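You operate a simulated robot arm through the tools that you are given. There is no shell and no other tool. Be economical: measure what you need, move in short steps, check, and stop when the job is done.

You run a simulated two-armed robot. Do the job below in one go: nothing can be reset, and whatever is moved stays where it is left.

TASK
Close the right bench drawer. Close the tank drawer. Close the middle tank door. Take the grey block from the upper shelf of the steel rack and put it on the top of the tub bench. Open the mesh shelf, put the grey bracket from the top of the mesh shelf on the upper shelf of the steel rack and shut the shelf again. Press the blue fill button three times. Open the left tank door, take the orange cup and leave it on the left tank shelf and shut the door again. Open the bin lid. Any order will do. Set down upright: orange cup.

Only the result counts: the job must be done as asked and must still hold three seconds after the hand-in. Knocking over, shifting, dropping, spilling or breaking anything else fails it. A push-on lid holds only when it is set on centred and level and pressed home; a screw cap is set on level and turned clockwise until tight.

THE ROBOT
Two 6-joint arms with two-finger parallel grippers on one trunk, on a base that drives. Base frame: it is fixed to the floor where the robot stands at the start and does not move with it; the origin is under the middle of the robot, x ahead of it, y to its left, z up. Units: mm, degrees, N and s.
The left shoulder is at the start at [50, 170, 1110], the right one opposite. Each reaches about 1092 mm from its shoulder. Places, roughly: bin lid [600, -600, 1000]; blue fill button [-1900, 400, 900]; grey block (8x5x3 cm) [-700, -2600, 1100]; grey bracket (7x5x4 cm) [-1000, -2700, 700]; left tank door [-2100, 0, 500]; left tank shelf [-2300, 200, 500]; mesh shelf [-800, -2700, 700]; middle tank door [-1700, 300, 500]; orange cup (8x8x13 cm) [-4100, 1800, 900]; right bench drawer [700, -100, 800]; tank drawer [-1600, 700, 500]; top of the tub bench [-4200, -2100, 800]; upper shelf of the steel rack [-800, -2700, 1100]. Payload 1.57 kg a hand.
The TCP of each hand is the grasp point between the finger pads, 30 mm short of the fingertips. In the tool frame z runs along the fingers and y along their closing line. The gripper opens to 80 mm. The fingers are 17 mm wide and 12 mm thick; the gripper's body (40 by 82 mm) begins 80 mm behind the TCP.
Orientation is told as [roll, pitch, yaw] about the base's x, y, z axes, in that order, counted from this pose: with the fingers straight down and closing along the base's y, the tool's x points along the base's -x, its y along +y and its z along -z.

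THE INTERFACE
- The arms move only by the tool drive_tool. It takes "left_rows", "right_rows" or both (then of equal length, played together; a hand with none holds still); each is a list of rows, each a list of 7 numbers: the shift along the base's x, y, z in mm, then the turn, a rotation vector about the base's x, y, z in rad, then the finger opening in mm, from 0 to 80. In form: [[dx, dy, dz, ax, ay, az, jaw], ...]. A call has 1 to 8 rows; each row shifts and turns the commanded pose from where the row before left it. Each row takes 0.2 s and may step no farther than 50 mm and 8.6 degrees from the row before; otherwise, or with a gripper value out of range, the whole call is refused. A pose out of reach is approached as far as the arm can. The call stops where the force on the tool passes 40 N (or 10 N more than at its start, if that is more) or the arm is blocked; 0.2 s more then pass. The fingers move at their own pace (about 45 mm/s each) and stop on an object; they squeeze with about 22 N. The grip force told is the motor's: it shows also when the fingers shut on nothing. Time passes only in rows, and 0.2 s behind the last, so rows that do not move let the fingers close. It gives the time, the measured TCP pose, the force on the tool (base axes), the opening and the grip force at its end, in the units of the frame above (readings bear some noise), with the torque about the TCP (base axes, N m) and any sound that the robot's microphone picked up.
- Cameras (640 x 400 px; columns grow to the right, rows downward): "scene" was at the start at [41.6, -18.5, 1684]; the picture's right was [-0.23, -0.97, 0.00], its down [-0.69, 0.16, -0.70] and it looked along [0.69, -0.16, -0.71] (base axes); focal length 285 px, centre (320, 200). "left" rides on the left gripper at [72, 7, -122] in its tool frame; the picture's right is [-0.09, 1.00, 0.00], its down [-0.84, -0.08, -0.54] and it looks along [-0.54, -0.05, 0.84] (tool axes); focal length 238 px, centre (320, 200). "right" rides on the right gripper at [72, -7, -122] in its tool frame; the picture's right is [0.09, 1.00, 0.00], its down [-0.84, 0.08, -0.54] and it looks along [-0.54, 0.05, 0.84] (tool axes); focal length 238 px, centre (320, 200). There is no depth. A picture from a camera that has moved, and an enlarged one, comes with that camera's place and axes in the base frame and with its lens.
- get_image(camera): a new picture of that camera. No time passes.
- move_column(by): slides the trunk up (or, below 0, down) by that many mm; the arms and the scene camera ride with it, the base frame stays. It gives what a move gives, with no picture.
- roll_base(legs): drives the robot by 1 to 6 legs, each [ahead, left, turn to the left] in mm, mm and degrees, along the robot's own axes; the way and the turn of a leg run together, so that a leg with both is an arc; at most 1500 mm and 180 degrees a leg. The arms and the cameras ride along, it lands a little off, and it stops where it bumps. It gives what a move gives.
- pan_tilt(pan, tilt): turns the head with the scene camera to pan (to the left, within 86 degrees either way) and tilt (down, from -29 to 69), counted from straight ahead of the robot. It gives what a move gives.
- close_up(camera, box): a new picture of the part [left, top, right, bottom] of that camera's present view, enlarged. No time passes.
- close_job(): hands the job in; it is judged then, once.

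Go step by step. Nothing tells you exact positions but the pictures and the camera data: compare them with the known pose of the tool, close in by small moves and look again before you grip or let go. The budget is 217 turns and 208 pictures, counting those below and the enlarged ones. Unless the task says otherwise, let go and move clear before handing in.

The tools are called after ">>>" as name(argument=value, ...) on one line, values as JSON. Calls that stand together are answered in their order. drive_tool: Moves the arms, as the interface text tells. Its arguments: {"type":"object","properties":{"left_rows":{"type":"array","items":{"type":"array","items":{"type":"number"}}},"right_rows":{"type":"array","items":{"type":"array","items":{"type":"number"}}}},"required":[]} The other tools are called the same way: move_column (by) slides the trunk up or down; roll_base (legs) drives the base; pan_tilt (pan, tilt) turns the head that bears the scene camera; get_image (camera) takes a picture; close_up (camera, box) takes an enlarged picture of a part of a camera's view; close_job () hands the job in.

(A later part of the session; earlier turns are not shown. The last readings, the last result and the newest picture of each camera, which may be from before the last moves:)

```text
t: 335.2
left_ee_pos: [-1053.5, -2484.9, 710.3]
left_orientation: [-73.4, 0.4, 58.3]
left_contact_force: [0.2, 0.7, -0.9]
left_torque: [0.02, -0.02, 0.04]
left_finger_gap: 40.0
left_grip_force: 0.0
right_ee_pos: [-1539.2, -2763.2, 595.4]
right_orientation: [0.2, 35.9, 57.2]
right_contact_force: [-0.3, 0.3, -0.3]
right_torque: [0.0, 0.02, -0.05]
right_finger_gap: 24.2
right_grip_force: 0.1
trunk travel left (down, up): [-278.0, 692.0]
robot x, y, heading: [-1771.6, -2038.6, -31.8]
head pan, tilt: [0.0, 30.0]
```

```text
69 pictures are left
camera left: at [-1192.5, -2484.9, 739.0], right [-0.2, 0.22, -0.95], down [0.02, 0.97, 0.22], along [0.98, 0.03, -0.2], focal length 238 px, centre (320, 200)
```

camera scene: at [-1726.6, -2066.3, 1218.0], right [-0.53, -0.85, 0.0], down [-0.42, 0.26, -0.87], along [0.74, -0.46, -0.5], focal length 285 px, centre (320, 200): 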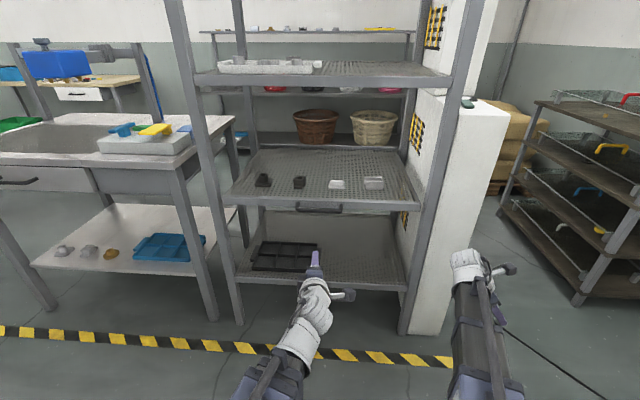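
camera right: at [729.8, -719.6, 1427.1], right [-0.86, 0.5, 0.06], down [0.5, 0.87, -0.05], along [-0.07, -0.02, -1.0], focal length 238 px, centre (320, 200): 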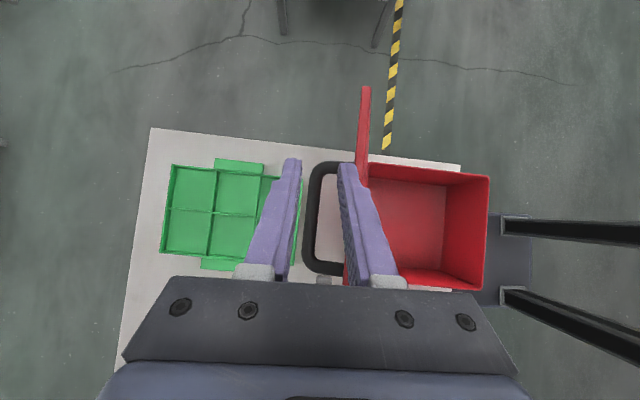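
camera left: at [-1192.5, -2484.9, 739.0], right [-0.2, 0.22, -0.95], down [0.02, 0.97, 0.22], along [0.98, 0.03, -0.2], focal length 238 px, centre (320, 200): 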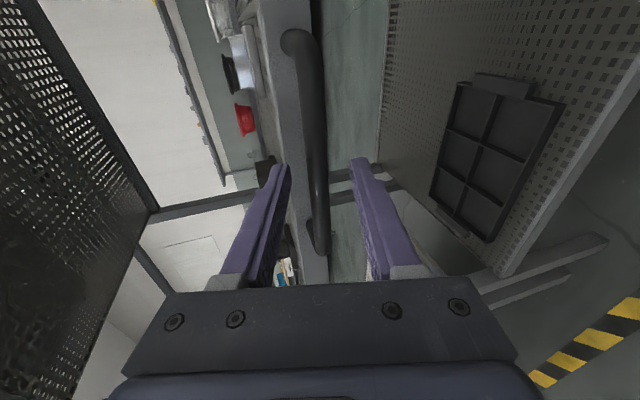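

>>> drive_tool(left_rows=[[8, -5.5, 0, 0, 0, 0, 40], [6, -4, 0, 0, 0, 0, 40], [0, 0, 0, 0, 0, 0, 16], [0, 0, 0, 0, 0, 0, 0], [0, 0, 0, 0, 0, 0, 0], [0, 0, 0, 0, 0, 0, 0]])

>>> get_image(camera="left")

```text
t: 336.7
left_ee_pos: [-1041.4, -2494.0, 709.1]
left_orientation: [-72.8, 0.3, 58.5]
left_contact_force: [-1.6, -1.5, -20.6]
left_torque: [0.47, -0.19, -0.21]
left_finger_gap: 14.1
left_grip_force: 30.3
right_ee_pos: [-1539.7, -2762.0, 593.5]
right_orientation: [0.4, 35.9, 57.4]
right_contact_force: [1.3, 0.8, -0.5]
right_torque: [0.0, 0.0, 0.0]
right_finger_gap: 24.0
right_grip_force: 0.1
trunk travel left (down, up): [-278.0, 692.0]
robot x, y, heading: [-1772.1, -2040.3, -32.0]
head pan, tilt: [0.0, 30.0]
stopped in row 6 (left hand): the force on the tool passed its limit at 41 N (the readings are from after the stop); the commanded pose is now the measured one
```

```text
68 pictures are left
camera left: at [-1179.5, -2494.7, 737.0], right [-0.21, 0.23, -0.95], down [0.02, 0.97, 0.23], along [0.98, 0.03, -0.2], focal length 238 px, centre (320, 200)
```

left: 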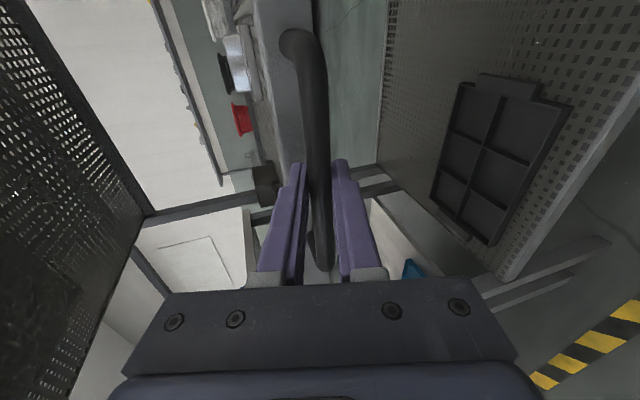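

>>> move_column(by=-4)

>>> drive_tool(left_rows=[[-12, 8, 0, 0, 0, 0, 0], [-16, 10.7, 0, 0, 0, 0, 0], [-20.8, 13.9, 0, 0, 0, 0, 0], [-20.8, 13.9, 0, 0, 0, 0, 0]])

>>> drive_tool(left_rows=[[-20.8, 13.9, 0, 0, 0, 0, 0], [-20.8, 13.9, 0, 0, 0, 0, 0], [-20.8, 13.9, 0, 0, 0, 0, 0], [-20.8, 13.9, 0, 0, 0, 0, 0]])

>>> get_image(camera="scene")

```text
t: 337.2
left_ee_pos: [-1041.4, -2493.8, 707.5]
left_orientation: [-73.4, 0.4, 58.3]
left_contact_force: [1.5, 0.1, 10.9]
left_torque: [0.37, -0.38, -0.35]
left_finger_gap: 13.9
left_grip_force: 31.0
right_ee_pos: [-1539.3, -2762.3, 592.2]
right_orientation: [0.2, 35.8, 57.2]
right_contact_force: [0.0, 0.5, 0.1]
right_torque: [-0.01, -0.03, -0.02]
right_finger_gap: 24.0
right_grip_force: 0.0
trunk travel left (down, up): [-274.0, 696.0]
robot x, y, heading: [-1775.1, -2037.0, -31.8]
head pan, tilt: [0.0, 30.0]
```

```text
t: 338.2
left_ee_pos: [-1110.4, -2442.6, 705.9]
left_orientation: [-73.2, 0.4, 58.5]
left_contact_force: [9.8, 14.8, 27.8]
left_torque: [0.36, -0.31, -0.07]
left_finger_gap: 14.2
left_grip_force: 30.2
right_ee_pos: [-1540.6, -2762.4, 592.0]
right_orientation: [0.2, 35.9, 57.2]
right_contact_force: [-0.4, 0.0, -0.5]
right_torque: [-0.01, 0.02, 0.0]
right_finger_gap: 24.2
right_grip_force: 0.0
trunk travel left (down, up): [-274.0, 696.0]
robot x, y, heading: [-1771.8, -2038.6, -31.7]
head pan, tilt: [0.0, 30.0]
```

```text
t: 339.2
left_ee_pos: [-1193.1, -2390.9, 706.4]
left_orientation: [-73.1, 0.4, 58.4]
left_contact_force: [12.2, 16.4, 29.0]
left_torque: [0.34, -0.35, -0.04]
left_finger_gap: 14.2
left_grip_force: 30.6
right_ee_pos: [-1540.3, -2761.6, 591.9]
right_orientation: [0.1, 36.0, 57.1]
right_contact_force: [-0.3, 0.0, 0.0]
right_torque: [0.01, 0.01, 0.0]
right_finger_gap: 23.6
right_grip_force: 0.0
trunk travel left (down, up): [-274.0, 696.0]
robot x, y, heading: [-1770.3, -2042.9, -32.0]
head pan, tilt: [0.0, 30.0]
```

```text
67 pictures are left
camera scene: at [-1727.9, -2064.1, 1256.1], right [-0.53, -0.85, 0.0], down [-0.42, 0.26, -0.87], along [0.74, -0.46, -0.5], focal length 285 px, centre (320, 200)
```

scene: 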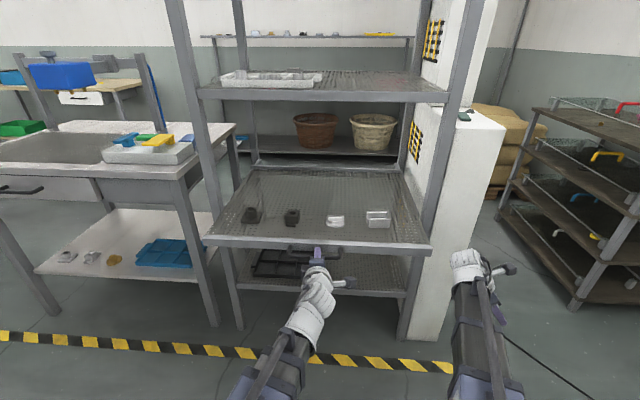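

>>> move_column(by=5)

>>> roll_base(legs=[[-90, 8, 0]])

>>> get_image(camera="scene")

```text
t: 339.8
left_ee_pos: [-1192.5, -2392.7, 706.9]
left_orientation: [-72.7, 0.4, 58.6]
left_contact_force: [5.0, 9.5, -34.5]
left_torque: [0.47, -0.3, -0.07]
left_finger_gap: 14.0
left_grip_force: 30.8
right_ee_pos: [-1539.4, -2762.8, 594.3]
right_orientation: [0.5, 36.0, 57.3]
right_contact_force: [0.5, 0.2, 0.1]
right_torque: [-0.01, -0.02, 0.01]
right_finger_gap: 24.1
right_grip_force: 0.0
trunk travel left (down, up): [-279.0, 691.0]
robot x, y, heading: [-1774.9, -2039.4, -32.2]
head pan, tilt: [0.0, 30.0]
```

```text
t: 340.8
left_ee_pos: [-1237.6, -2358.8, 706.9]
left_orientation: [-72.4, 0.4, 58.8]
left_contact_force: [-2.9, -1.7, -28.0]
left_torque: [0.45, -0.25, 0.17]
left_finger_gap: 14.3
left_grip_force: 30.2
right_ee_pos: [-1585.6, -2728.4, 593.9]
right_orientation: [0.3, 35.8, 57.2]
right_contact_force: [1.0, -0.5, -0.5]
right_torque: [-0.02, 0.02, 0.0]
right_finger_gap: 24.0
right_grip_force: 0.1
trunk travel left (down, up): [-279.0, 691.0]
robot x, y, heading: [-1819.5, -2005.6, -32.1]
head pan, tilt: [0.0, 30.0]
stopped in leg 1: the force on the tool passed its limit at 49 N (the readings are from after the stop); the commanded pose is now the measured one
```

```text
66 pictures are left
camera scene: at [-1770.3, -2033.6, 1261.0], right [-0.53, -0.85, 0.0], down [-0.43, 0.27, -0.87], along [0.73, -0.46, -0.5], focal length 285 px, centre (320, 200)
```

scene: 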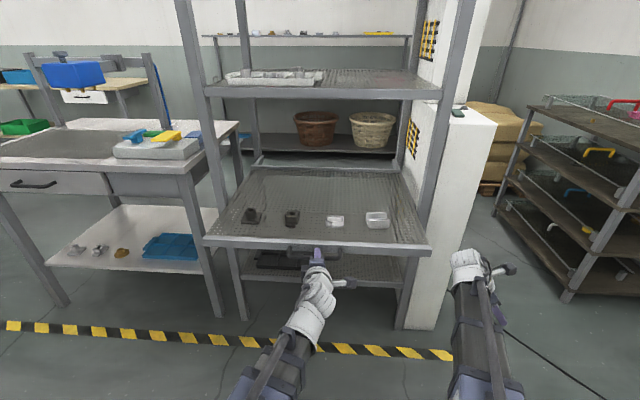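

The shelf is out to its stop. I release the handle, retract the left hand a little, raise, and straighten the right hand for picking the bracket.

>>> drive_tool(left_rows=[[0, 0, 0, 0, 0, 0, 30], [0, 0, 0, 0, 0, 0, 44], [0, 0, 0, 0, 0, 0, 44], [-12, 8, 0, 0, 0, 0, 44], [-14, 9, 0, 0, 0, 0, 44], [-14, 9, 0, 0, 0, 0, 44]])

>>> move_column(by=310)

>>> drive_tool(right_rows=[[0, 0, 0, 0.1064, -0.0662, 0, 80], [0, 0, 0, 0.1064, -0.0662, 0, 80], [0, 0, 0, 0.1064, -0.0662, 0, 80], [0, 0, 0, 0.1064, -0.0662, 0, 80], [0, 0, 0, 0.1064, -0.0662, 0, 80], [40, 10, 0, 0, 0, 0, 80], [40, 10, 0, 0, 0, 0, 80], [40, 10, 0, 0, 0, 0, 80]])

>>> drive_tool(right_rows=[[43, 14, 0, 0, 0, 0, 80], [43, 14, 0, 0, 0, 0, 80], [43, 14, 0, 0, 0, 0, 80], [43, 14, 0, 0, 0, 0, 80], [43, 14, 0, 0, 0, 0, 80], [43, 14, 0, 0, 0, 0, 80]])

>>> get_image(camera="right")

>>> get_image(camera="scene")

```text
t: 342.2
left_ee_pos: [-1276.9, -2335.3, 708.1]
left_orientation: [-72.6, 0.4, 58.6]
left_contact_force: [0.8, 0.7, 0.2]
left_torque: [0.02, -0.01, 0.03]
left_finger_gap: 44.1
left_grip_force: 0.0
left hand out of reach, approached as far as the arm can: row 6
right_ee_pos: [-1586.0, -2728.4, 595.1]
right_orientation: [0.1, 35.9, 57.1]
right_contact_force: [-0.3, 0.4, 0.4]
right_torque: [0.02, 0.0, -0.02]
right_finger_gap: 24.0
right_grip_force: 0.2
trunk travel left (down, up): [-279.0, 691.0]
robot x, y, heading: [-1815.6, -2002.6, -31.7]
head pan, tilt: [0.0, 30.0]
```

```text
t: 345.3
left_ee_pos: [-1276.5, -2334.8, 1019.5]
left_orientation: [-72.6, 0.5, 58.7]
left_contact_force: [0.6, 0.3, 0.2]
left_torque: [0.02, -0.01, -0.02]
left_finger_gap: 44.1
left_grip_force: 0.2
right_ee_pos: [-1584.6, -2728.8, 905.9]
right_orientation: [0.1, 35.8, 57.1]
right_contact_force: [-0.3, -0.6, 0.7]
right_torque: [-0.01, -0.02, -0.03]
right_finger_gap: 24.0
right_grip_force: 0.2
trunk travel left (down, up): [-589.0, 381.0]
robot x, y, heading: [-1816.8, -2006.7, -32.0]
head pan, tilt: [0.0, 30.0]
```

```text
t: 347.1
left_ee_pos: [-1277.2, -2335.2, 1017.8]
left_orientation: [-72.6, 0.4, 58.7]
left_contact_force: [0.2, 0.1, 0.5]
left_torque: [-0.02, -0.03, 0.02]
left_finger_gap: 44.0
left_grip_force: 0.0
right_ee_pos: [-1466.9, -2698.4, 863.7]
right_orientation: [0.8, 0.0, 57.3]
right_contact_force: [-1.1, -0.1, -0.1]
right_torque: [-0.01, 0.02, 0.01]
right_finger_gap: 80.1
right_grip_force: 0.0
right hand out of reach, approached as far as the arm can: row 1, 2, 3, 4
trunk travel left (down, up): [-589.0, 381.0]
robot x, y, heading: [-1819.5, -2007.9, -32.1]
head pan, tilt: [0.0, 30.0]
```

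```text
t: 348.5
left_ee_pos: [-1275.6, -2334.1, 1017.0]
left_orientation: [-72.6, 0.5, 58.7]
left_contact_force: [-0.3, -0.3, 0.0]
left_torque: [0.03, 0.02, 0.01]
left_finger_gap: 44.0
left_grip_force: 0.2
right_ee_pos: [-1206.9, -2614.2, 864.1]
right_orientation: [0.8, 0.0, 57.3]
right_contact_force: [-0.3, 0.0, 0.0]
right_torque: [-0.04, 0.01, 0.01]
right_finger_gap: 79.9
right_grip_force: 0.1
right hand out of reach, approached as far as the arm can: row 4
trunk travel left (down, up): [-589.0, 381.0]
robot x, y, heading: [-1817.6, -2007.8, -32.2]
head pan, tilt: [0.0, 30.0]
```

```text
65 pictures are left
camera right: at [-1239.2, -2679.3, 985.9], right [-0.89, 0.46, 0.01], down [0.39, 0.74, 0.54], along [0.24, 0.49, -0.84], focal length 238 px, centre (320, 200)
```

right: 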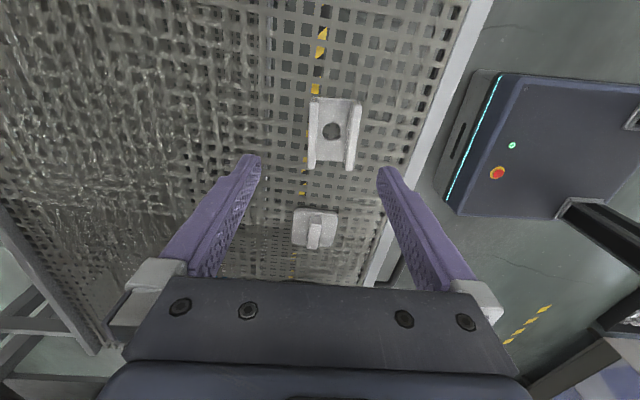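

```text
64 pictures are left
camera scene: at [-1771.5, -2032.3, 1570.9], right [-0.53, -0.85, 0.0], down [-0.42, 0.26, -0.87], along [0.73, -0.46, -0.5], focal length 285 px, centre (320, 200)
```

scene: 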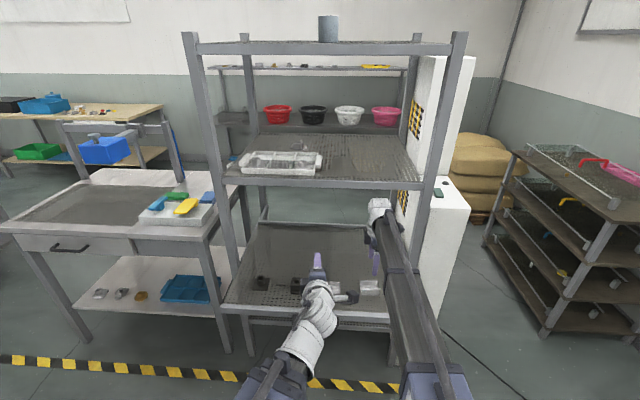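

>>> drive_tool(right_rows=[[-12, 6.8, 0, 0, 0, 0, 80], [0, 0, 0, 0, 0, 0, 80]])

>>> move_column(by=-88)

>>> get_image(camera="right")

```text
t: 349.1
left_ee_pos: [-1276.7, -2334.6, 1018.6]
left_orientation: [-72.5, 0.4, 58.7]
left_contact_force: [-0.7, 0.3, -0.5]
left_torque: [0.02, 0.01, 0.0]
left_finger_gap: 43.7
left_grip_force: 0.1
right_ee_pos: [-1218.8, -2607.6, 863.4]
right_orientation: [0.8, 0.0, 57.4]
right_contact_force: [0.4, -1.0, -0.2]
right_torque: [0.01, 0.0, 0.0]
right_finger_gap: 79.9
right_grip_force: 0.0
trunk travel left (down, up): [-589.0, 381.0]
robot x, y, heading: [-1818.4, -2005.1, -31.9]
head pan, tilt: [0.0, 30.0]
```

```text
t: 350.3
left_ee_pos: [-1276.5, -2334.7, 930.1]
left_orientation: [-72.6, 0.5, 58.7]
left_contact_force: [0.1, -0.2, 0.3]
left_torque: [-0.03, 0.02, 0.0]
left_finger_gap: 43.8
left_grip_force: 0.2
right_ee_pos: [-1218.8, -2607.5, 775.9]
right_orientation: [0.8, 0.0, 57.3]
right_contact_force: [-0.2, 0.3, 0.0]
right_torque: [-0.02, 0.02, 0.03]
right_finger_gap: 80.0
right_grip_force: 0.0
trunk travel left (down, up): [-501.0, 469.0]
robot x, y, heading: [-1814.7, -2004.3, -31.7]
head pan, tilt: [0.0, 30.0]
```

```text
63 pictures are left
camera right: at [-1251.9, -2672.7, 898.2], right [-0.89, 0.46, 0.01], down [0.39, 0.74, 0.54], along [0.24, 0.49, -0.84], focal length 238 px, centre (320, 200)
```

right: 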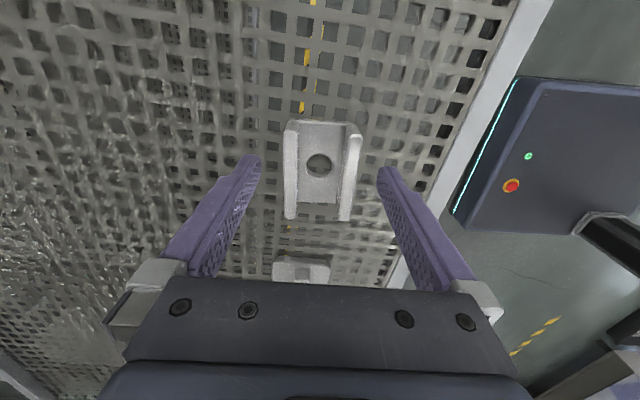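

>>> move_column(by=-21)

>>> drive_tool(right_rows=[[0, 0, 0, 0, 0, 0, 60], [0, 0, 0, 0, 0, 0, 45], [0, 0, 0, 0, 0, 0, 30], [0, 0, 0, 0, 0, 0, 30], [0, 0, 0, 0, 0, 0, 30]])

>>> get_image(camera="right")

```text
t: 351.0
left_ee_pos: [-1275.9, -2334.6, 909.5]
left_orientation: [-72.6, 0.6, 58.7]
left_contact_force: [-0.4, 0.5, 0.3]
left_torque: [0.02, 0.03, 0.0]
left_finger_gap: 44.1
left_grip_force: 0.0
right_ee_pos: [-1218.9, -2607.8, 754.9]
right_orientation: [0.8, 0.0, 57.3]
right_contact_force: [0.0, -0.3, -0.3]
right_torque: [0.0, 0.0, -0.01]
right_finger_gap: 80.1
right_grip_force: 0.0
trunk travel left (down, up): [-480.0, 490.0]
robot x, y, heading: [-1817.3, -2004.9, -31.8]
head pan, tilt: [0.0, 30.0]
```

```text
t: 352.2
left_ee_pos: [-1275.6, -2335.0, 909.4]
left_orientation: [-72.6, 0.4, 58.7]
left_contact_force: [0.1, 0.3, -0.7]
left_torque: [-0.02, 0.0, 0.01]
left_finger_gap: 44.1
left_grip_force: 0.0
right_ee_pos: [-1219.9, -2607.4, 755.2]
right_orientation: [0.8, 0.0, 57.3]
right_contact_force: [-0.1, 0.7, 1.2]
right_torque: [0.03, -0.04, 0.03]
right_finger_gap: 50.0
right_grip_force: 21.4
trunk travel left (down, up): [-480.0, 490.0]
robot x, y, heading: [-1814.7, -2005.6, -31.9]
head pan, tilt: [0.0, 30.0]
```

```text
62 pictures are left
camera right: at [-1251.9, -2672.7, 877.1], right [-0.89, 0.46, 0.01], down [0.39, 0.74, 0.54], along [0.24, 0.49, -0.84], focal length 238 px, centre (320, 200)
```

right: 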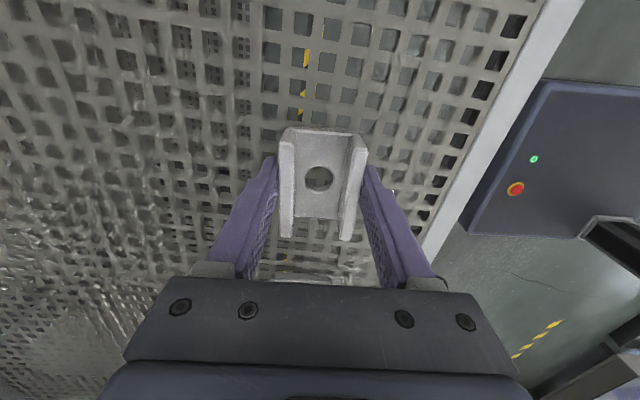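

>>> move_column(by=400)

>>> move_column(by=50)

>>> pan_tilt(pan=0, tilt=45)

>>> get_image(camera="scene")

>>> get_image(camera="right")

```text
t: 356.0
left_ee_pos: [-1276.7, -2335.1, 1309.8]
left_orientation: [-72.6, 0.4, 58.7]
left_contact_force: [0.6, 0.2, 0.5]
left_torque: [0.0, -0.02, -0.03]
left_finger_gap: 44.0
left_grip_force: 0.1
right_ee_pos: [-1218.6, -2607.9, 1154.2]
right_orientation: [0.8, -0.1, 57.3]
right_contact_force: [0.6, -0.1, -2.1]
right_torque: [0.02, 0.01, 0.01]
right_finger_gap: 49.8
right_grip_force: 22.0
trunk travel left (down, up): [-880.0, 90.0]
robot x, y, heading: [-1820.4, -2007.6, -32.2]
head pan, tilt: [0.0, 30.0]
```

```text
t: 356.9
left_ee_pos: [-1276.9, -2334.8, 1359.5]
left_orientation: [-72.6, 0.5, 58.7]
left_contact_force: [0.0, 1.0, -0.1]
left_torque: [-0.03, 0.01, 0.01]
left_finger_gap: 43.8
left_grip_force: 0.0
right_ee_pos: [-1219.6, -2608.9, 1205.0]
right_orientation: [0.8, 0.0, 57.4]
right_contact_force: [0.3, 0.4, -2.2]
right_torque: [0.01, 0.01, -0.03]
right_finger_gap: 49.7
right_grip_force: 22.0
trunk travel left (down, up): [-930.0, 40.0]
robot x, y, heading: [-1815.9, -2003.9, -32.2]
head pan, tilt: [0.0, 30.0]
```

```text
t: 357.7
left_ee_pos: [-1276.3, -2335.1, 1360.1]
left_orientation: [-72.6, 0.5, 58.7]
left_contact_force: [-0.2, 0.7, -0.1]
left_torque: [-0.02, -0.03, 0.03]
left_finger_gap: 43.9
left_grip_force: 0.0
right_ee_pos: [-1219.4, -2607.0, 1205.8]
right_orientation: [0.8, 0.0, 57.2]
right_contact_force: [-0.5, 0.0, -1.3]
right_torque: [-0.02, 0.02, 0.0]
right_finger_gap: 49.9
right_grip_force: 22.2
trunk travel left (down, up): [-930.0, 40.0]
robot x, y, heading: [-1815.1, -2001.4, -31.7]
head pan, tilt: [0.0, 45.0]
```

```text
61 pictures are left
camera scene: at [-1779.5, -2027.6, 1889.4], right [-0.53, -0.85, 0.0], down [-0.6, 0.37, -0.71], along [0.6, -0.37, -0.71], focal length 285 px, centre (320, 200)
```

scene: 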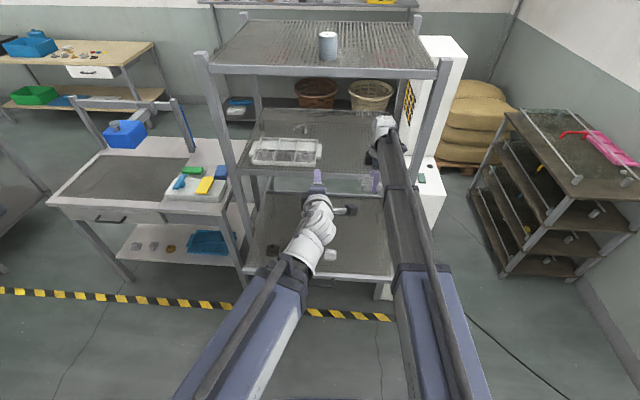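

```text
60 pictures are left
camera right: at [-1251.8, -2672.8, 1327.0], right [-0.89, 0.46, 0.01], down [0.39, 0.74, 0.54], along [0.24, 0.49, -0.84], focal length 238 px, centre (320, 200)
```

right: 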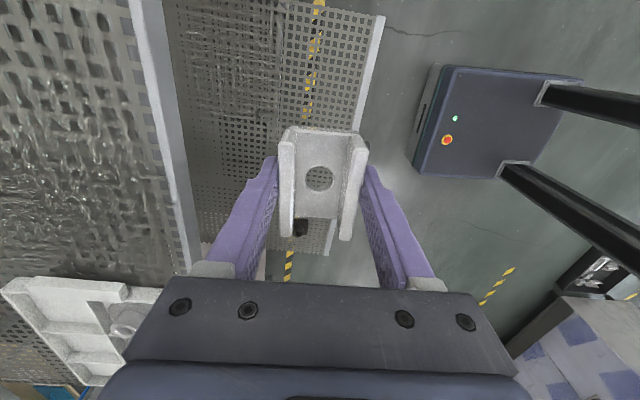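

The bracket is held at 50 mm. I lower slightly so the hand fits between the shelves and drive forward over the upper shelf.

>>> move_column(by=-20)

>>> roll_base(legs=[[130, 0, 0]])

>>> close_up(camera="scene", box=[200, 60, 460, 260])

>>> get_image(camera="right")

```text
t: 358.4
left_ee_pos: [-1277.7, -2335.4, 1339.6]
left_orientation: [-72.7, 0.5, 58.7]
left_contact_force: [-0.9, -0.1, 0.4]
left_torque: [-0.03, 0.02, -0.03]
left_finger_gap: 44.1
left_grip_force: 0.0
right_ee_pos: [-1220.3, -2606.4, 1185.1]
right_orientation: [0.8, 0.0, 57.3]
right_contact_force: [-0.6, -0.3, -0.9]
right_torque: [0.0, 0.05, 0.02]
right_finger_gap: 50.0
right_grip_force: 21.5
trunk travel left (down, up): [-910.0, 60.0]
robot x, y, heading: [-1818.8, -2006.3, -31.7]
head pan, tilt: [0.0, 45.0]
```

```text
t: 359.6
left_ee_pos: [-1167.2, -2404.0, 1337.9]
left_orientation: [-72.6, 0.5, 58.7]
left_contact_force: [0.9, -0.9, -0.3]
left_torque: [0.02, 0.0, 0.01]
left_finger_gap: 44.0
left_grip_force: 0.0
right_ee_pos: [-1110.7, -2677.6, 1183.1]
right_orientation: [0.9, -0.1, 57.3]
right_contact_force: [0.6, -0.8, -2.1]
right_torque: [0.01, 0.02, -0.03]
right_finger_gap: 50.2
right_grip_force: 21.6
trunk travel left (down, up): [-910.0, 60.0]
robot x, y, heading: [-1706.7, -2074.3, -32.0]
head pan, tilt: [0.0, 45.0]
```

```text
2.00 times, centred on (330, 160) of scene
camera zoom: at [-1668.9, -2096.6, 1869.3], right [-0.53, -0.85, 0.0], down [-0.6, 0.37, -0.71], along [0.6, -0.37, -0.71], focal length 570 px, centre (300, 280)
```

zoom: 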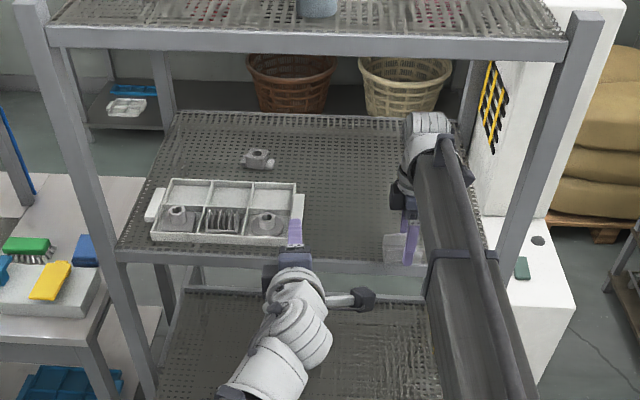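

```text
58 pictures are left
camera right: at [-1142.1, -2741.9, 1306.1], right [-0.89, 0.46, 0.02], down [0.39, 0.74, 0.54], along [0.24, 0.49, -0.84], focal length 238 px, centre (320, 200)
```

right: 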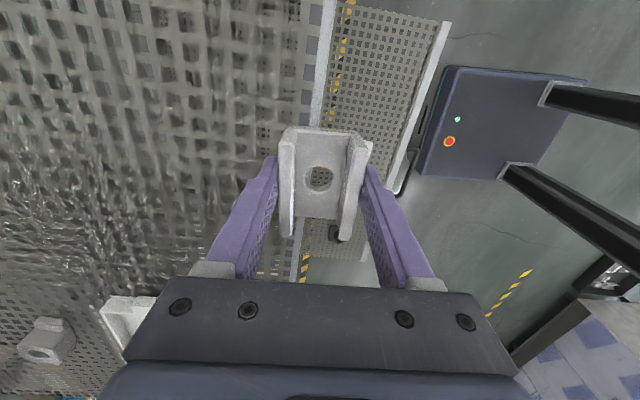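

>>> roll_base(legs=[[110, 0, 0]])

>>> move_column(by=-18)

>>> get_image(camera="right")

```text
t: 360.8
left_ee_pos: [-1072.0, -2463.4, 1338.9]
left_orientation: [-72.5, 0.4, 58.6]
left_contact_force: [0.9, -0.1, 0.4]
left_torque: [0.0, 0.01, 0.01]
left_finger_gap: 43.9
left_grip_force: 0.2
right_ee_pos: [-1014.8, -2735.9, 1184.4]
right_orientation: [0.9, 0.0, 57.2]
right_contact_force: [-0.1, -0.5, -1.9]
right_torque: [-0.05, 0.0, -0.03]
right_finger_gap: 50.0
right_grip_force: 22.0
trunk travel left (down, up): [-910.0, 60.0]
robot x, y, heading: [-1613.4, -2135.4, -32.1]
head pan, tilt: [0.0, 45.0]
```

```text
t: 361.5
left_ee_pos: [-1073.1, -2463.6, 1321.0]
left_orientation: [-72.6, 0.5, 58.5]
left_contact_force: [0.4, -0.2, 0.0]
left_torque: [0.01, 0.0, 0.02]
left_finger_gap: 44.2
left_grip_force: 0.0
right_ee_pos: [-1016.1, -2736.6, 1166.6]
right_orientation: [0.8, 0.1, 57.2]
right_contact_force: [-0.1, 0.5, -1.2]
right_torque: [-0.01, 0.02, -0.01]
right_finger_gap: 49.6
right_grip_force: 22.2
trunk travel left (down, up): [-892.0, 78.0]
robot x, y, heading: [-1615.6, -2134.0, -32.2]
head pan, tilt: [0.0, 45.0]
```

```text
57 pictures are left
camera right: at [-1048.8, -2801.1, 1288.9], right [-0.89, 0.46, 0.01], down [0.39, 0.74, 0.54], along [0.24, 0.49, -0.84], focal length 238 px, centre (320, 200)
```

right: 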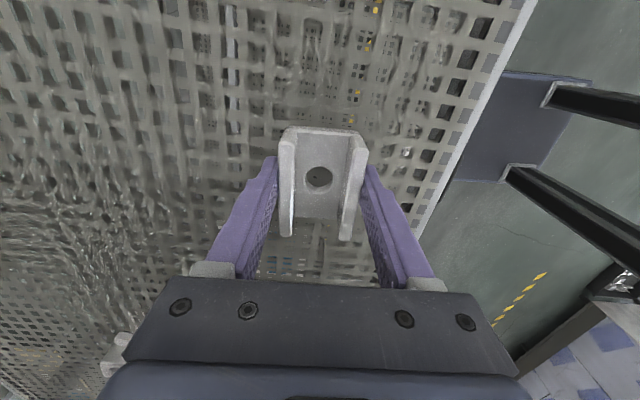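

>>> move_column(by=-8)

>>> move_column(by=-6)

>>> move_column(by=-5)

>>> get_image(camera="right")

```text
t: 362.1
left_ee_pos: [-1073.2, -2462.2, 1312.7]
left_orientation: [-72.6, 0.5, 58.6]
left_contact_force: [-0.3, -0.6, -0.3]
left_torque: [-0.02, -0.01, 0.01]
left_finger_gap: 43.9
left_grip_force: 0.1
right_ee_pos: [-1017.2, -2735.1, 1160.2]
right_orientation: [0.9, 0.0, 57.3]
right_contact_force: [-0.5, -0.4, -1.7]
right_torque: [-0.02, -0.01, -0.02]
right_finger_gap: 49.8
right_grip_force: 22.1
trunk travel left (down, up): [-884.0, 86.0]
robot x, y, heading: [-1613.8, -2133.0, -32.1]
head pan, tilt: [0.0, 45.0]
```

```text
t: 362.6
left_ee_pos: [-1073.6, -2462.7, 1307.9]
left_orientation: [-72.6, 0.6, 58.6]
left_contact_force: [0.3, 0.6, -0.1]
left_torque: [0.04, 0.0, -0.01]
left_finger_gap: 43.9
left_grip_force: 0.0
right_ee_pos: [-1017.4, -2735.0, 1155.2]
right_orientation: [0.8, -0.1, 57.2]
right_contact_force: [1.2, -1.2, 12.4]
right_torque: [-0.01, -0.4, -0.04]
right_finger_gap: 49.8
right_grip_force: 21.8
trunk travel left (down, up): [-878.0, 92.0]
robot x, y, heading: [-1614.5, -2135.8, -32.0]
head pan, tilt: [0.0, 45.0]
```

```text
t: 363.1
left_ee_pos: [-1075.2, -2461.3, 1304.7]
left_orientation: [-72.7, 0.5, 58.6]
left_contact_force: [0.3, -0.2, -0.6]
left_torque: [0.02, -0.04, 0.03]
left_finger_gap: 44.1
left_grip_force: 0.1
right_ee_pos: [-1017.5, -2733.8, 1150.3]
right_orientation: [0.5, 0.1, 57.1]
right_contact_force: [3.4, -5.4, 34.1]
right_torque: [-0.54, -0.86, -0.03]
right_finger_gap: 49.8
right_grip_force: 21.9
trunk travel left (down, up): [-873.0, 97.0]
robot x, y, heading: [-1615.7, -2133.6, -32.0]
head pan, tilt: [0.0, 45.0]
```

```text
56 pictures are left
camera right: at [-1050.3, -2799.5, 1272.4], right [-0.89, 0.46, 0.01], down [0.39, 0.74, 0.54], along [0.24, 0.49, -0.84], focal length 238 px, centre (320, 200)
```

right: 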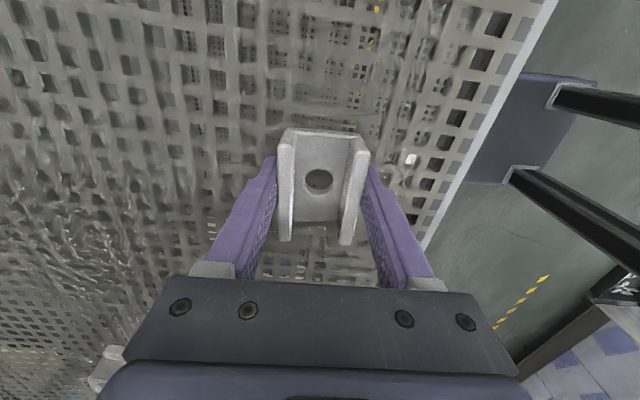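

>>> move_column(by=6)

>>> drive_tool(right_rows=[[0, 0, 0, 0, 0, 0, 58], [0, 0, 0, 0, 0, 0, 70], [0, 0, 0, 0, 0, 0, 76], [0, 0, 0, 0, 0, 0, 76]])

>>> move_column(by=70)

>>> get_image(camera="right")

```text
t: 363.7
left_ee_pos: [-1073.9, -2461.9, 1307.6]
left_orientation: [-72.5, 0.5, 58.7]
left_contact_force: [0.2, -0.1, -0.2]
left_torque: [-0.01, 0.0, 0.03]
left_finger_gap: 44.2
left_grip_force: 0.0
right_ee_pos: [-1016.5, -2736.0, 1155.0]
right_orientation: [0.8, 0.0, 57.3]
right_contact_force: [-0.1, 0.3, -1.8]
right_torque: [0.0, 0.0, 0.02]
right_finger_gap: 50.0
right_grip_force: 22.2
trunk travel left (down, up): [-879.0, 91.0]
robot x, y, heading: [-1616.4, -2134.9, -32.2]
head pan, tilt: [0.0, 45.0]
```

```text
t: 364.7
left_ee_pos: [-1074.3, -2462.3, 1308.6]
left_orientation: [-72.7, 0.5, 58.6]
left_contact_force: [-0.6, 0.1, -0.1]
left_torque: [0.01, 0.01, 0.0]
left_finger_gap: 43.9
left_grip_force: 0.1
right_ee_pos: [-1016.6, -2735.7, 1154.4]
right_orientation: [0.9, 0.0, 57.3]
right_contact_force: [0.0, -0.4, -0.4]
right_torque: [0.01, 0.03, -0.01]
right_finger_gap: 75.9
right_grip_force: 0.0
trunk travel left (down, up): [-879.0, 91.0]
robot x, y, heading: [-1613.8, -2133.9, -32.1]
head pan, tilt: [0.0, 45.0]
```

```text
t: 365.8
left_ee_pos: [-1073.3, -2463.9, 1378.4]
left_orientation: [-72.6, 0.5, 58.7]
left_contact_force: [0.1, 1.0, 0.4]
left_torque: [-0.02, 0.0, -0.02]
left_finger_gap: 44.2
left_grip_force: 0.0
right_ee_pos: [-1015.6, -2734.7, 1224.4]
right_orientation: [0.9, 0.1, 57.3]
right_contact_force: [0.0, 0.7, -0.1]
right_torque: [-0.02, 0.01, 0.01]
right_finger_gap: 75.7
right_grip_force: 0.2
trunk travel left (down, up): [-949.0, 21.0]
robot x, y, heading: [-1613.2, -2133.3, -32.1]
head pan, tilt: [0.0, 45.0]
```

```text
55 pictures are left
camera right: at [-1048.8, -2801.0, 1345.9], right [-0.89, 0.46, 0.01], down [0.39, 0.74, 0.54], along [0.24, 0.49, -0.84], focal length 238 px, centre (320, 200)
```

right: 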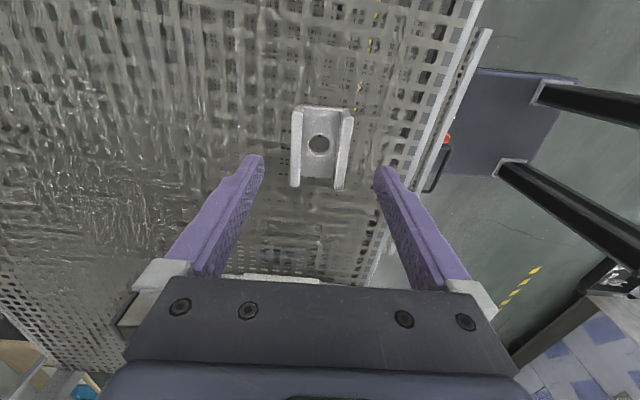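

The bracket stands on the upper shelf. While here, I also prepare to take the grey block with the left hand: retract the right arm and turn the left fingers down.

>>> drive_tool(right_rows=[[-38, 25, 0, 0, 0, 0, 76], [-38, 25, 0, 0, 0, 0, 76], [-38, 25, 0, 0, 0, 0, 76], [-38, 25, 0, 0, 0, 0, 76], [-38, 25, 0, 0, 0, 0, 60], [-38, 25, 0, 0, 0, 0, 40], [-26, 17, 0, 0, 0, 0, 20], [0, 0, 0, 0, 0, 0, 20]], left_rows=[[0, 0, 0, 0.075, 0.12, 0, 60], [0, 0, 0, 0.075, 0.12, 0, 70], [0, 0, 0, 0.075, 0.12, 0, 80], [0, 0, 0, 0.075, 0.12, 0, 80], [0, 0, 0, 0.075, 0.12, 0, 80], [0, 0, 0, 0.075, 0.12, 0, 80], [0, 0, 0, 0.075, 0.12, 0, 80], [0, 0, 0, 0.075, 0.12, 0, 80]])

>>> drive_tool(left_rows=[[0, 0, 0, 0.075, 0.12, 0, 80], [0, 0, 0, 0, 0, 0, 80]])

>>> get_image(camera="left")

>>> close_up(camera="scene", box=[180, 50, 460, 250])

```text
t: 367.6
left_ee_pos: [-1073.7, -2464.3, 1225.7]
left_orientation: [-7.6, -0.4, 58.7]
left_contact_force: [0.0, 0.5, -0.1]
left_torque: [-0.03, 0.01, -0.01]
left_finger_gap: 80.2
left_grip_force: 0.0
left hand out of reach, approached as far as the arm can: row 1, 2, 3, 4, 5, 6, 7, 8
right_ee_pos: [-1270.3, -2569.8, 1223.3]
right_orientation: [0.8, 0.0, 57.3]
right_contact_force: [0.3, -0.3, 0.7]
right_torque: [0.0, 0.0, -0.02]
right_finger_gap: 20.0
right_grip_force: 0.0
trunk travel left (down, up): [-949.0, 21.0]
robot x, y, heading: [-1613.1, -2135.8, -32.0]
head pan, tilt: [0.0, 45.0]
```

```text
t: 368.2
left_ee_pos: [-1073.8, -2463.0, 1225.4]
left_orientation: [0.4, -0.4, 58.6]
left_contact_force: [-0.9, 0.4, -0.1]
left_torque: [0.0, 0.01, 0.0]
left_finger_gap: 80.1
left_grip_force: 0.0
right_ee_pos: [-1272.2, -2569.5, 1223.6]
right_orientation: [0.8, 0.0, 57.3]
right_contact_force: [0.4, -0.4, 0.7]
right_torque: [0.01, 0.0, -0.01]
right_finger_gap: 20.1
right_grip_force: 0.1
trunk travel left (down, up): [-949.0, 21.0]
robot x, y, heading: [-1615.3, -2130.4, -31.9]
head pan, tilt: [0.0, 45.0]
```

```text
54 pictures are left
camera left: at [-1117.2, -2523.2, 1345.7], right [-0.8, 0.6, 0.01], down [0.5, 0.67, 0.55], along [0.32, 0.44, -0.84], focal length 238 px, centre (320, 200)
```

left: 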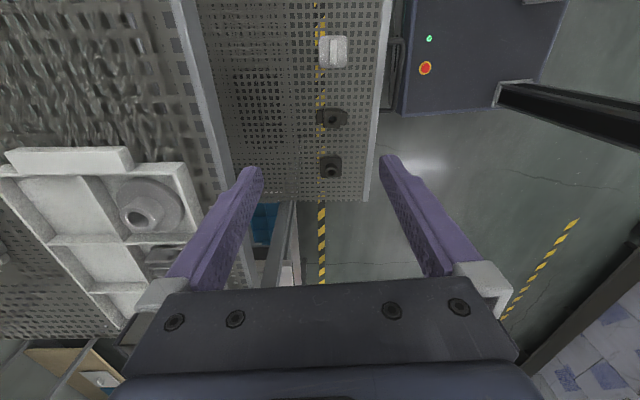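

```text
2.00 times, centred on (320, 150) of scene
camera zoom: at [-1576.7, -2154.2, 1908.4], right [-0.53, -0.85, 0.0], down [-0.6, 0.37, -0.71], along [0.6, -0.38, -0.71], focal length 570 px, centre (320, 300)
```

zoom: 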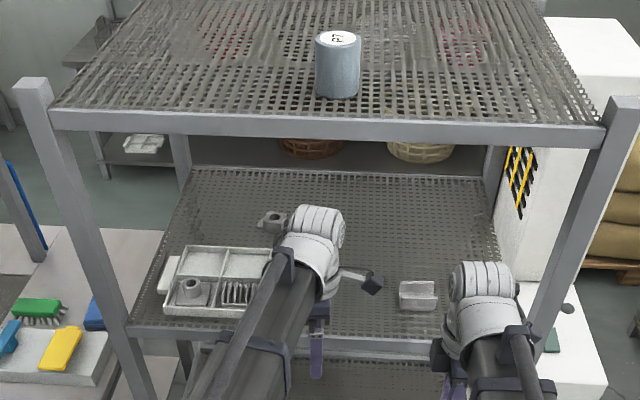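

>>> move_column(by=-12)

>>> drive_tool(left_rows=[[-21, -31, 0, 0, 0, 0, 80], [-21, -31, 0, 0, 0, 0, 80]])

>>> roll_base(legs=[[190, 0, 0]])

>>> drive_tool(left_rows=[[37, -25, 0, 0, 0, 0, 80], [37, -25, 0, 0, 0, 0, 80], [37, -25, 0, 0, 0, 0, 80], [37, -25, 0, 0, 0, 0, 80], [37, -25, 0, 0, 0, 0, 80]])

>>> get_image(camera="left")

```text
t: 368.8
left_ee_pos: [-1073.8, -2463.2, 1212.0]
left_orientation: [0.4, -0.5, 58.6]
left_contact_force: [0.1, -0.8, 0.0]
left_torque: [0.01, 0.02, -0.01]
left_finger_gap: 80.2
left_grip_force: 0.0
right_ee_pos: [-1270.7, -2570.0, 1211.5]
right_orientation: [0.9, 0.0, 57.2]
right_contact_force: [0.5, -0.1, -0.3]
right_torque: [0.03, -0.01, 0.02]
right_finger_gap: 19.9
right_grip_force: 0.1
trunk travel left (down, up): [-937.0, 33.0]
robot x, y, heading: [-1617.1, -2134.3, -32.2]
head pan, tilt: [0.0, 45.0]
```

```text
t: 369.4
left_ee_pos: [-1116.5, -2527.0, 1210.7]
left_orientation: [0.5, -0.5, 58.7]
left_contact_force: [-0.8, 0.1, 0.5]
left_torque: [0.01, 0.0, 0.01]
left_finger_gap: 79.8
left_grip_force: 0.0
right_ee_pos: [-1272.3, -2570.0, 1212.3]
right_orientation: [0.8, 0.1, 57.3]
right_contact_force: [-0.8, -0.1, -0.9]
right_torque: [0.0, -0.03, -0.01]
right_finger_gap: 20.1
right_grip_force: 0.0
trunk travel left (down, up): [-937.0, 33.0]
robot x, y, heading: [-1615.6, -2129.7, -31.9]
head pan, tilt: [0.0, 45.0]
```

```text
t: 370.9
left_ee_pos: [-957.1, -2626.5, 1211.5]
left_orientation: [0.6, -0.5, 58.6]
left_contact_force: [0.1, -0.5, -0.1]
left_torque: [0.01, 0.03, 0.01]
left_finger_gap: 79.9
left_grip_force: 0.0
right_ee_pos: [-1110.4, -2670.0, 1211.7]
right_orientation: [0.8, 0.0, 57.1]
right_contact_force: [0.2, -0.6, -0.6]
right_torque: [-0.03, -0.01, -0.03]
right_finger_gap: 19.9
right_grip_force: 0.1
trunk travel left (down, up): [-937.0, 33.0]
robot x, y, heading: [-1453.4, -2232.5, -32.2]
head pan, tilt: [0.0, 45.0]
```

```text
t: 372.1
left_ee_pos: [-770.9, -2751.1, 1211.0]
left_orientation: [0.5, -0.5, 58.6]
left_contact_force: [-0.3, 0.4, -0.1]
left_torque: [-0.02, -0.01, 0.01]
left_finger_gap: 79.9
left_grip_force: 0.0
left hand out of reach, approached as far as the arm can: row 4
right_ee_pos: [-1112.7, -2670.0, 1210.7]
right_orientation: [1.0, 0.0, 57.2]
right_contact_force: [-0.1, 0.3, 0.4]
right_torque: [0.0, 0.01, 0.0]
right_finger_gap: 19.9
right_grip_force: 0.1
trunk travel left (down, up): [-937.0, 33.0]
robot x, y, heading: [-1457.4, -2234.1, -32.1]
head pan, tilt: [0.0, 45.0]
```

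```text
52 pictures are left
camera left: at [-814.0, -2811.9, 1332.7], right [-0.8, 0.6, 0.01], down [0.5, 0.67, 0.55], along [0.32, 0.44, -0.84], focal length 238 px, centre (320, 200)
```

left: 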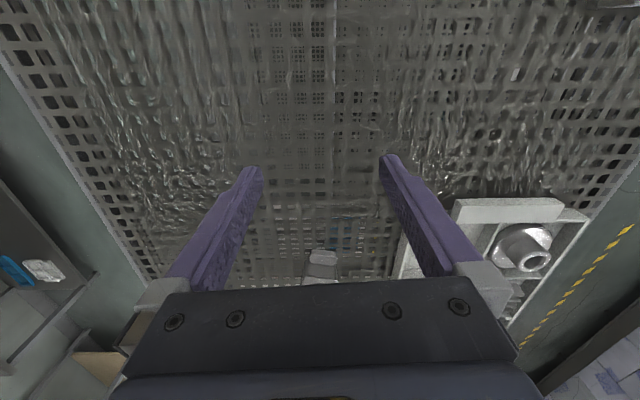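

>>> drive_tool(left_rows=[[20, 30, 0, 0, 0, 0, 80], [20, 30, 0, 0, 0, 0, 80], [20, 30, 0, 0, 0, 0, 80]])

>>> get_image(camera="left")

```text
t: 372.9
left_ee_pos: [-710.6, -2662.1, 1211.4]
left_orientation: [0.5, -0.4, 58.5]
left_contact_force: [-0.2, 0.2, 0.5]
left_torque: [-0.01, 0.03, 0.06]
left_finger_gap: 79.9
left_grip_force: 0.1
left hand out of reach, approached as far as the arm can: row 3
right_ee_pos: [-1111.3, -2669.9, 1211.7]
right_orientation: [0.9, 0.1, 57.2]
right_contact_force: [0.2, -0.1, 0.3]
right_torque: [-0.02, 0.01, 0.0]
right_finger_gap: 19.8
right_grip_force: 0.1
trunk travel left (down, up): [-937.0, 33.0]
robot x, y, heading: [-1454.6, -2229.7, -32.1]
head pan, tilt: [0.0, 45.0]
```

```text
51 pictures are left
camera left: at [-754.7, -2721.4, 1333.2], right [-0.8, 0.6, 0.01], down [0.5, 0.67, 0.55], along [0.32, 0.44, -0.84], focal length 238 px, centre (320, 200)
```

left: 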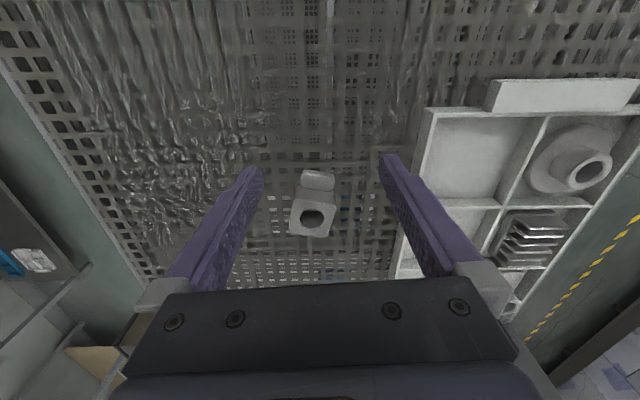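

>>> drive_tool(left_rows=[[22, 22, 0, 0, 0, 0, 80], [23, 22, 0, 0, 0, 0, 80], [0, 0, 0, 0, 0, 0, 80]])

>>> move_column(by=-30)

>>> get_image(camera="left")

```text
t: 373.7
left_ee_pos: [-666.6, -2619.8, 1211.6]
left_orientation: [0.4, -0.5, 58.6]
left_contact_force: [0.6, 0.4, -0.7]
left_torque: [-0.01, 0.03, 0.0]
left_finger_gap: 80.1
left_grip_force: 0.0
right_ee_pos: [-1112.7, -2669.7, 1211.7]
right_orientation: [0.8, 0.0, 57.2]
right_contact_force: [-0.1, -0.1, -0.1]
right_torque: [0.01, 0.01, 0.0]
right_finger_gap: 19.9
right_grip_force: 0.0
trunk travel left (down, up): [-937.0, 33.0]
robot x, y, heading: [-1452.8, -2230.5, -32.2]
head pan, tilt: [0.0, 45.0]
```

```text
t: 374.5
left_ee_pos: [-667.1, -2619.3, 1181.3]
left_orientation: [0.3, -0.5, 58.6]
left_contact_force: [-0.6, 0.5, -0.1]
left_torque: [0.0, 0.02, -0.03]
left_finger_gap: 79.8
left_grip_force: 0.1
right_ee_pos: [-1111.9, -2670.0, 1182.0]
right_orientation: [0.8, -0.1, 57.2]
right_contact_force: [-0.3, -0.2, -0.8]
right_torque: [-0.01, -0.03, -0.01]
right_finger_gap: 20.0
right_grip_force: 0.0
trunk travel left (down, up): [-907.0, 63.0]
robot x, y, heading: [-1455.9, -2235.2, -32.2]
head pan, tilt: [0.0, 45.0]
```

```text
50 pictures are left
camera left: at [-709.2, -2679.1, 1303.4], right [-0.8, 0.6, 0.01], down [0.5, 0.67, 0.55], along [0.32, 0.44, -0.84], focal length 238 px, centre (320, 200)
```

left: 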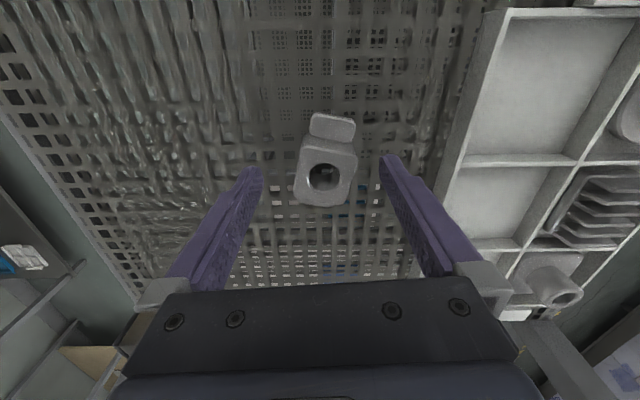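

>>> drive_tool(left_rows=[[3, 7, 0, 0, 0, 0, 80], [0, 0, 0, 0, 0, 0, 80]])

>>> move_column(by=-27)

>>> drive_tool(left_rows=[[0, 0, 0, 0, 0, 0, 60], [0, 0, 0, 0, 0, 0, 40], [0, 0, 0, 0, 0, 0, 20], [0, 0, 0, 0, 0, 0, 15], [0, 0, 0, 0, 0, 0, 15]])

>>> get_image(camera="left")

```text
t: 375.1
left_ee_pos: [-661.6, -2612.9, 1182.8]
left_orientation: [0.4, -0.5, 58.6]
left_contact_force: [0.4, 0.0, -0.1]
left_torque: [0.03, 0.0, -0.02]
left_finger_gap: 79.8
left_grip_force: 0.0
right_ee_pos: [-1112.0, -2670.2, 1182.3]
right_orientation: [0.8, 0.0, 57.2]
right_contact_force: [-0.4, -0.3, 0.7]
right_torque: [-0.03, 0.0, 0.01]
right_finger_gap: 20.0
right_grip_force: 0.0
trunk travel left (down, up): [-907.0, 63.0]
robot x, y, heading: [-1454.9, -2232.6, -32.1]
head pan, tilt: [0.0, 45.0]
```

```text
t: 375.8
left_ee_pos: [-663.3, -2611.7, 1155.2]
left_orientation: [0.3, -0.5, 58.5]
left_contact_force: [0.3, -0.2, -1.0]
left_torque: [0.01, -0.02, 0.02]
left_finger_gap: 80.3
left_grip_force: 0.1
right_ee_pos: [-1112.2, -2670.5, 1155.7]
right_orientation: [0.8, 0.0, 57.2]
right_contact_force: [0.3, 0.0, 0.3]
right_torque: [-0.02, 0.02, 0.01]
right_finger_gap: 20.0
right_grip_force: 0.1
trunk travel left (down, up): [-880.0, 90.0]
robot x, y, heading: [-1451.0, -2226.2, -32.4]
head pan, tilt: [0.0, 45.0]
```

```text
t: 377.0
left_ee_pos: [-662.8, -2612.1, 1155.6]
left_orientation: [0.4, -0.5, 58.5]
left_contact_force: [-0.2, -1.8, 1.3]
left_torque: [-0.02, -0.08, -0.07]
left_finger_gap: 41.8
left_grip_force: 22.3
right_ee_pos: [-1111.3, -2669.8, 1154.8]
right_orientation: [0.7, 0.0, 57.2]
right_contact_force: [0.7, -0.3, 0.3]
right_torque: [-0.01, 0.0, 0.02]
right_finger_gap: 19.9
right_grip_force: 0.1
trunk travel left (down, up): [-880.0, 90.0]
robot x, y, heading: [-1455.6, -2233.5, -32.1]
head pan, tilt: [0.0, 45.0]
```

```text
49 pictures are left
camera left: at [-706.0, -2672.5, 1276.4], right [-0.8, 0.6, 0.01], down [0.5, 0.67, 0.55], along [0.32, 0.44, -0.84], focal length 238 px, centre (320, 200)
```

left: 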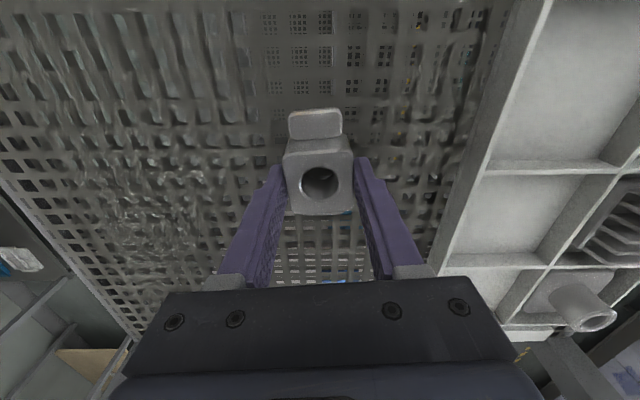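

The block is gripped. I lift, sidestep around the tray and back out of the rack.

>>> move_column(by=58)

>>> drive_tool(left_rows=[[-20, -30, 0, 0, 0, 0, 15], [-20, -30, 0, 0, 0, 0, 15], [-20, -30, 0, 0, 0, 0, 15], [-20, -30, 0, 0, 0, 0, 15], [-20, -30, 0, 0, 0, 0, 15]])

>>> roll_base(legs=[[-400, 0, 0]])

>>> get_image(camera="scene")

```text
t: 378.0
left_ee_pos: [-662.5, -2611.3, 1212.9]
left_orientation: [0.4, -0.5, 58.6]
left_contact_force: [0.8, -0.2, -2.1]
left_torque: [0.0, -0.01, -0.01]
left_finger_gap: 41.7
left_grip_force: 22.0
right_ee_pos: [-1111.2, -2670.6, 1212.4]
right_orientation: [0.8, 0.0, 57.1]
right_contact_force: [-0.5, 0.5, 0.8]
right_torque: [0.03, -0.01, 0.03]
right_finger_gap: 19.8
right_grip_force: 0.0
trunk travel left (down, up): [-938.0, 32.0]
robot x, y, heading: [-1454.0, -2234.7, -31.9]
head pan, tilt: [0.0, 45.0]
```

```text
t: 379.2
left_ee_pos: [-764.5, -2763.3, 1213.5]
left_orientation: [0.3, -0.5, 58.6]
left_contact_force: [0.1, -0.6, -2.3]
left_torque: [0.02, -0.06, -0.01]
left_finger_gap: 41.5
left_grip_force: 22.1
right_ee_pos: [-1111.8, -2669.8, 1213.6]
right_orientation: [0.8, -0.1, 57.2]
right_contact_force: [0.0, 1.0, 0.4]
right_torque: [0.01, 0.0, 0.02]
right_finger_gap: 19.9
right_grip_force: 0.0
trunk travel left (down, up): [-938.0, 32.0]
robot x, y, heading: [-1454.7, -2231.0, -31.7]
head pan, tilt: [0.0, 45.0]
```

```text
t: 381.7
left_ee_pos: [-1110.4, -2545.2, 1212.1]
left_orientation: [0.4, -0.4, 58.7]
left_contact_force: [0.0, 0.0, -1.4]
left_torque: [-0.03, -0.03, 0.02]
left_finger_gap: 41.6
left_grip_force: 22.1
right_ee_pos: [-1457.9, -2452.7, 1213.5]
right_orientation: [0.8, 0.0, 57.2]
right_contact_force: [-0.1, 0.4, 0.4]
right_torque: [-0.02, -0.02, 0.02]
right_finger_gap: 19.8
right_grip_force: 0.1
trunk travel left (down, up): [-938.0, 32.0]
robot x, y, heading: [-1799.6, -2013.9, -32.2]
head pan, tilt: [0.0, 45.0]
```

```text
48 pictures are left
camera scene: at [-1763.0, -2037.5, 1897.3], right [-0.53, -0.85, 0.0], down [-0.6, 0.38, -0.71], along [0.6, -0.38, -0.71], focal length 285 px, centre (320, 200)
```

scene: 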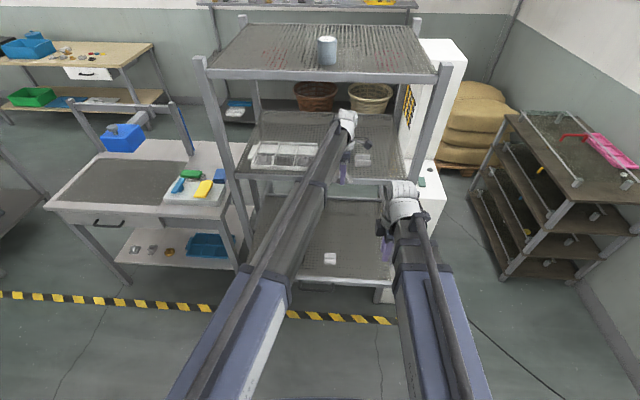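

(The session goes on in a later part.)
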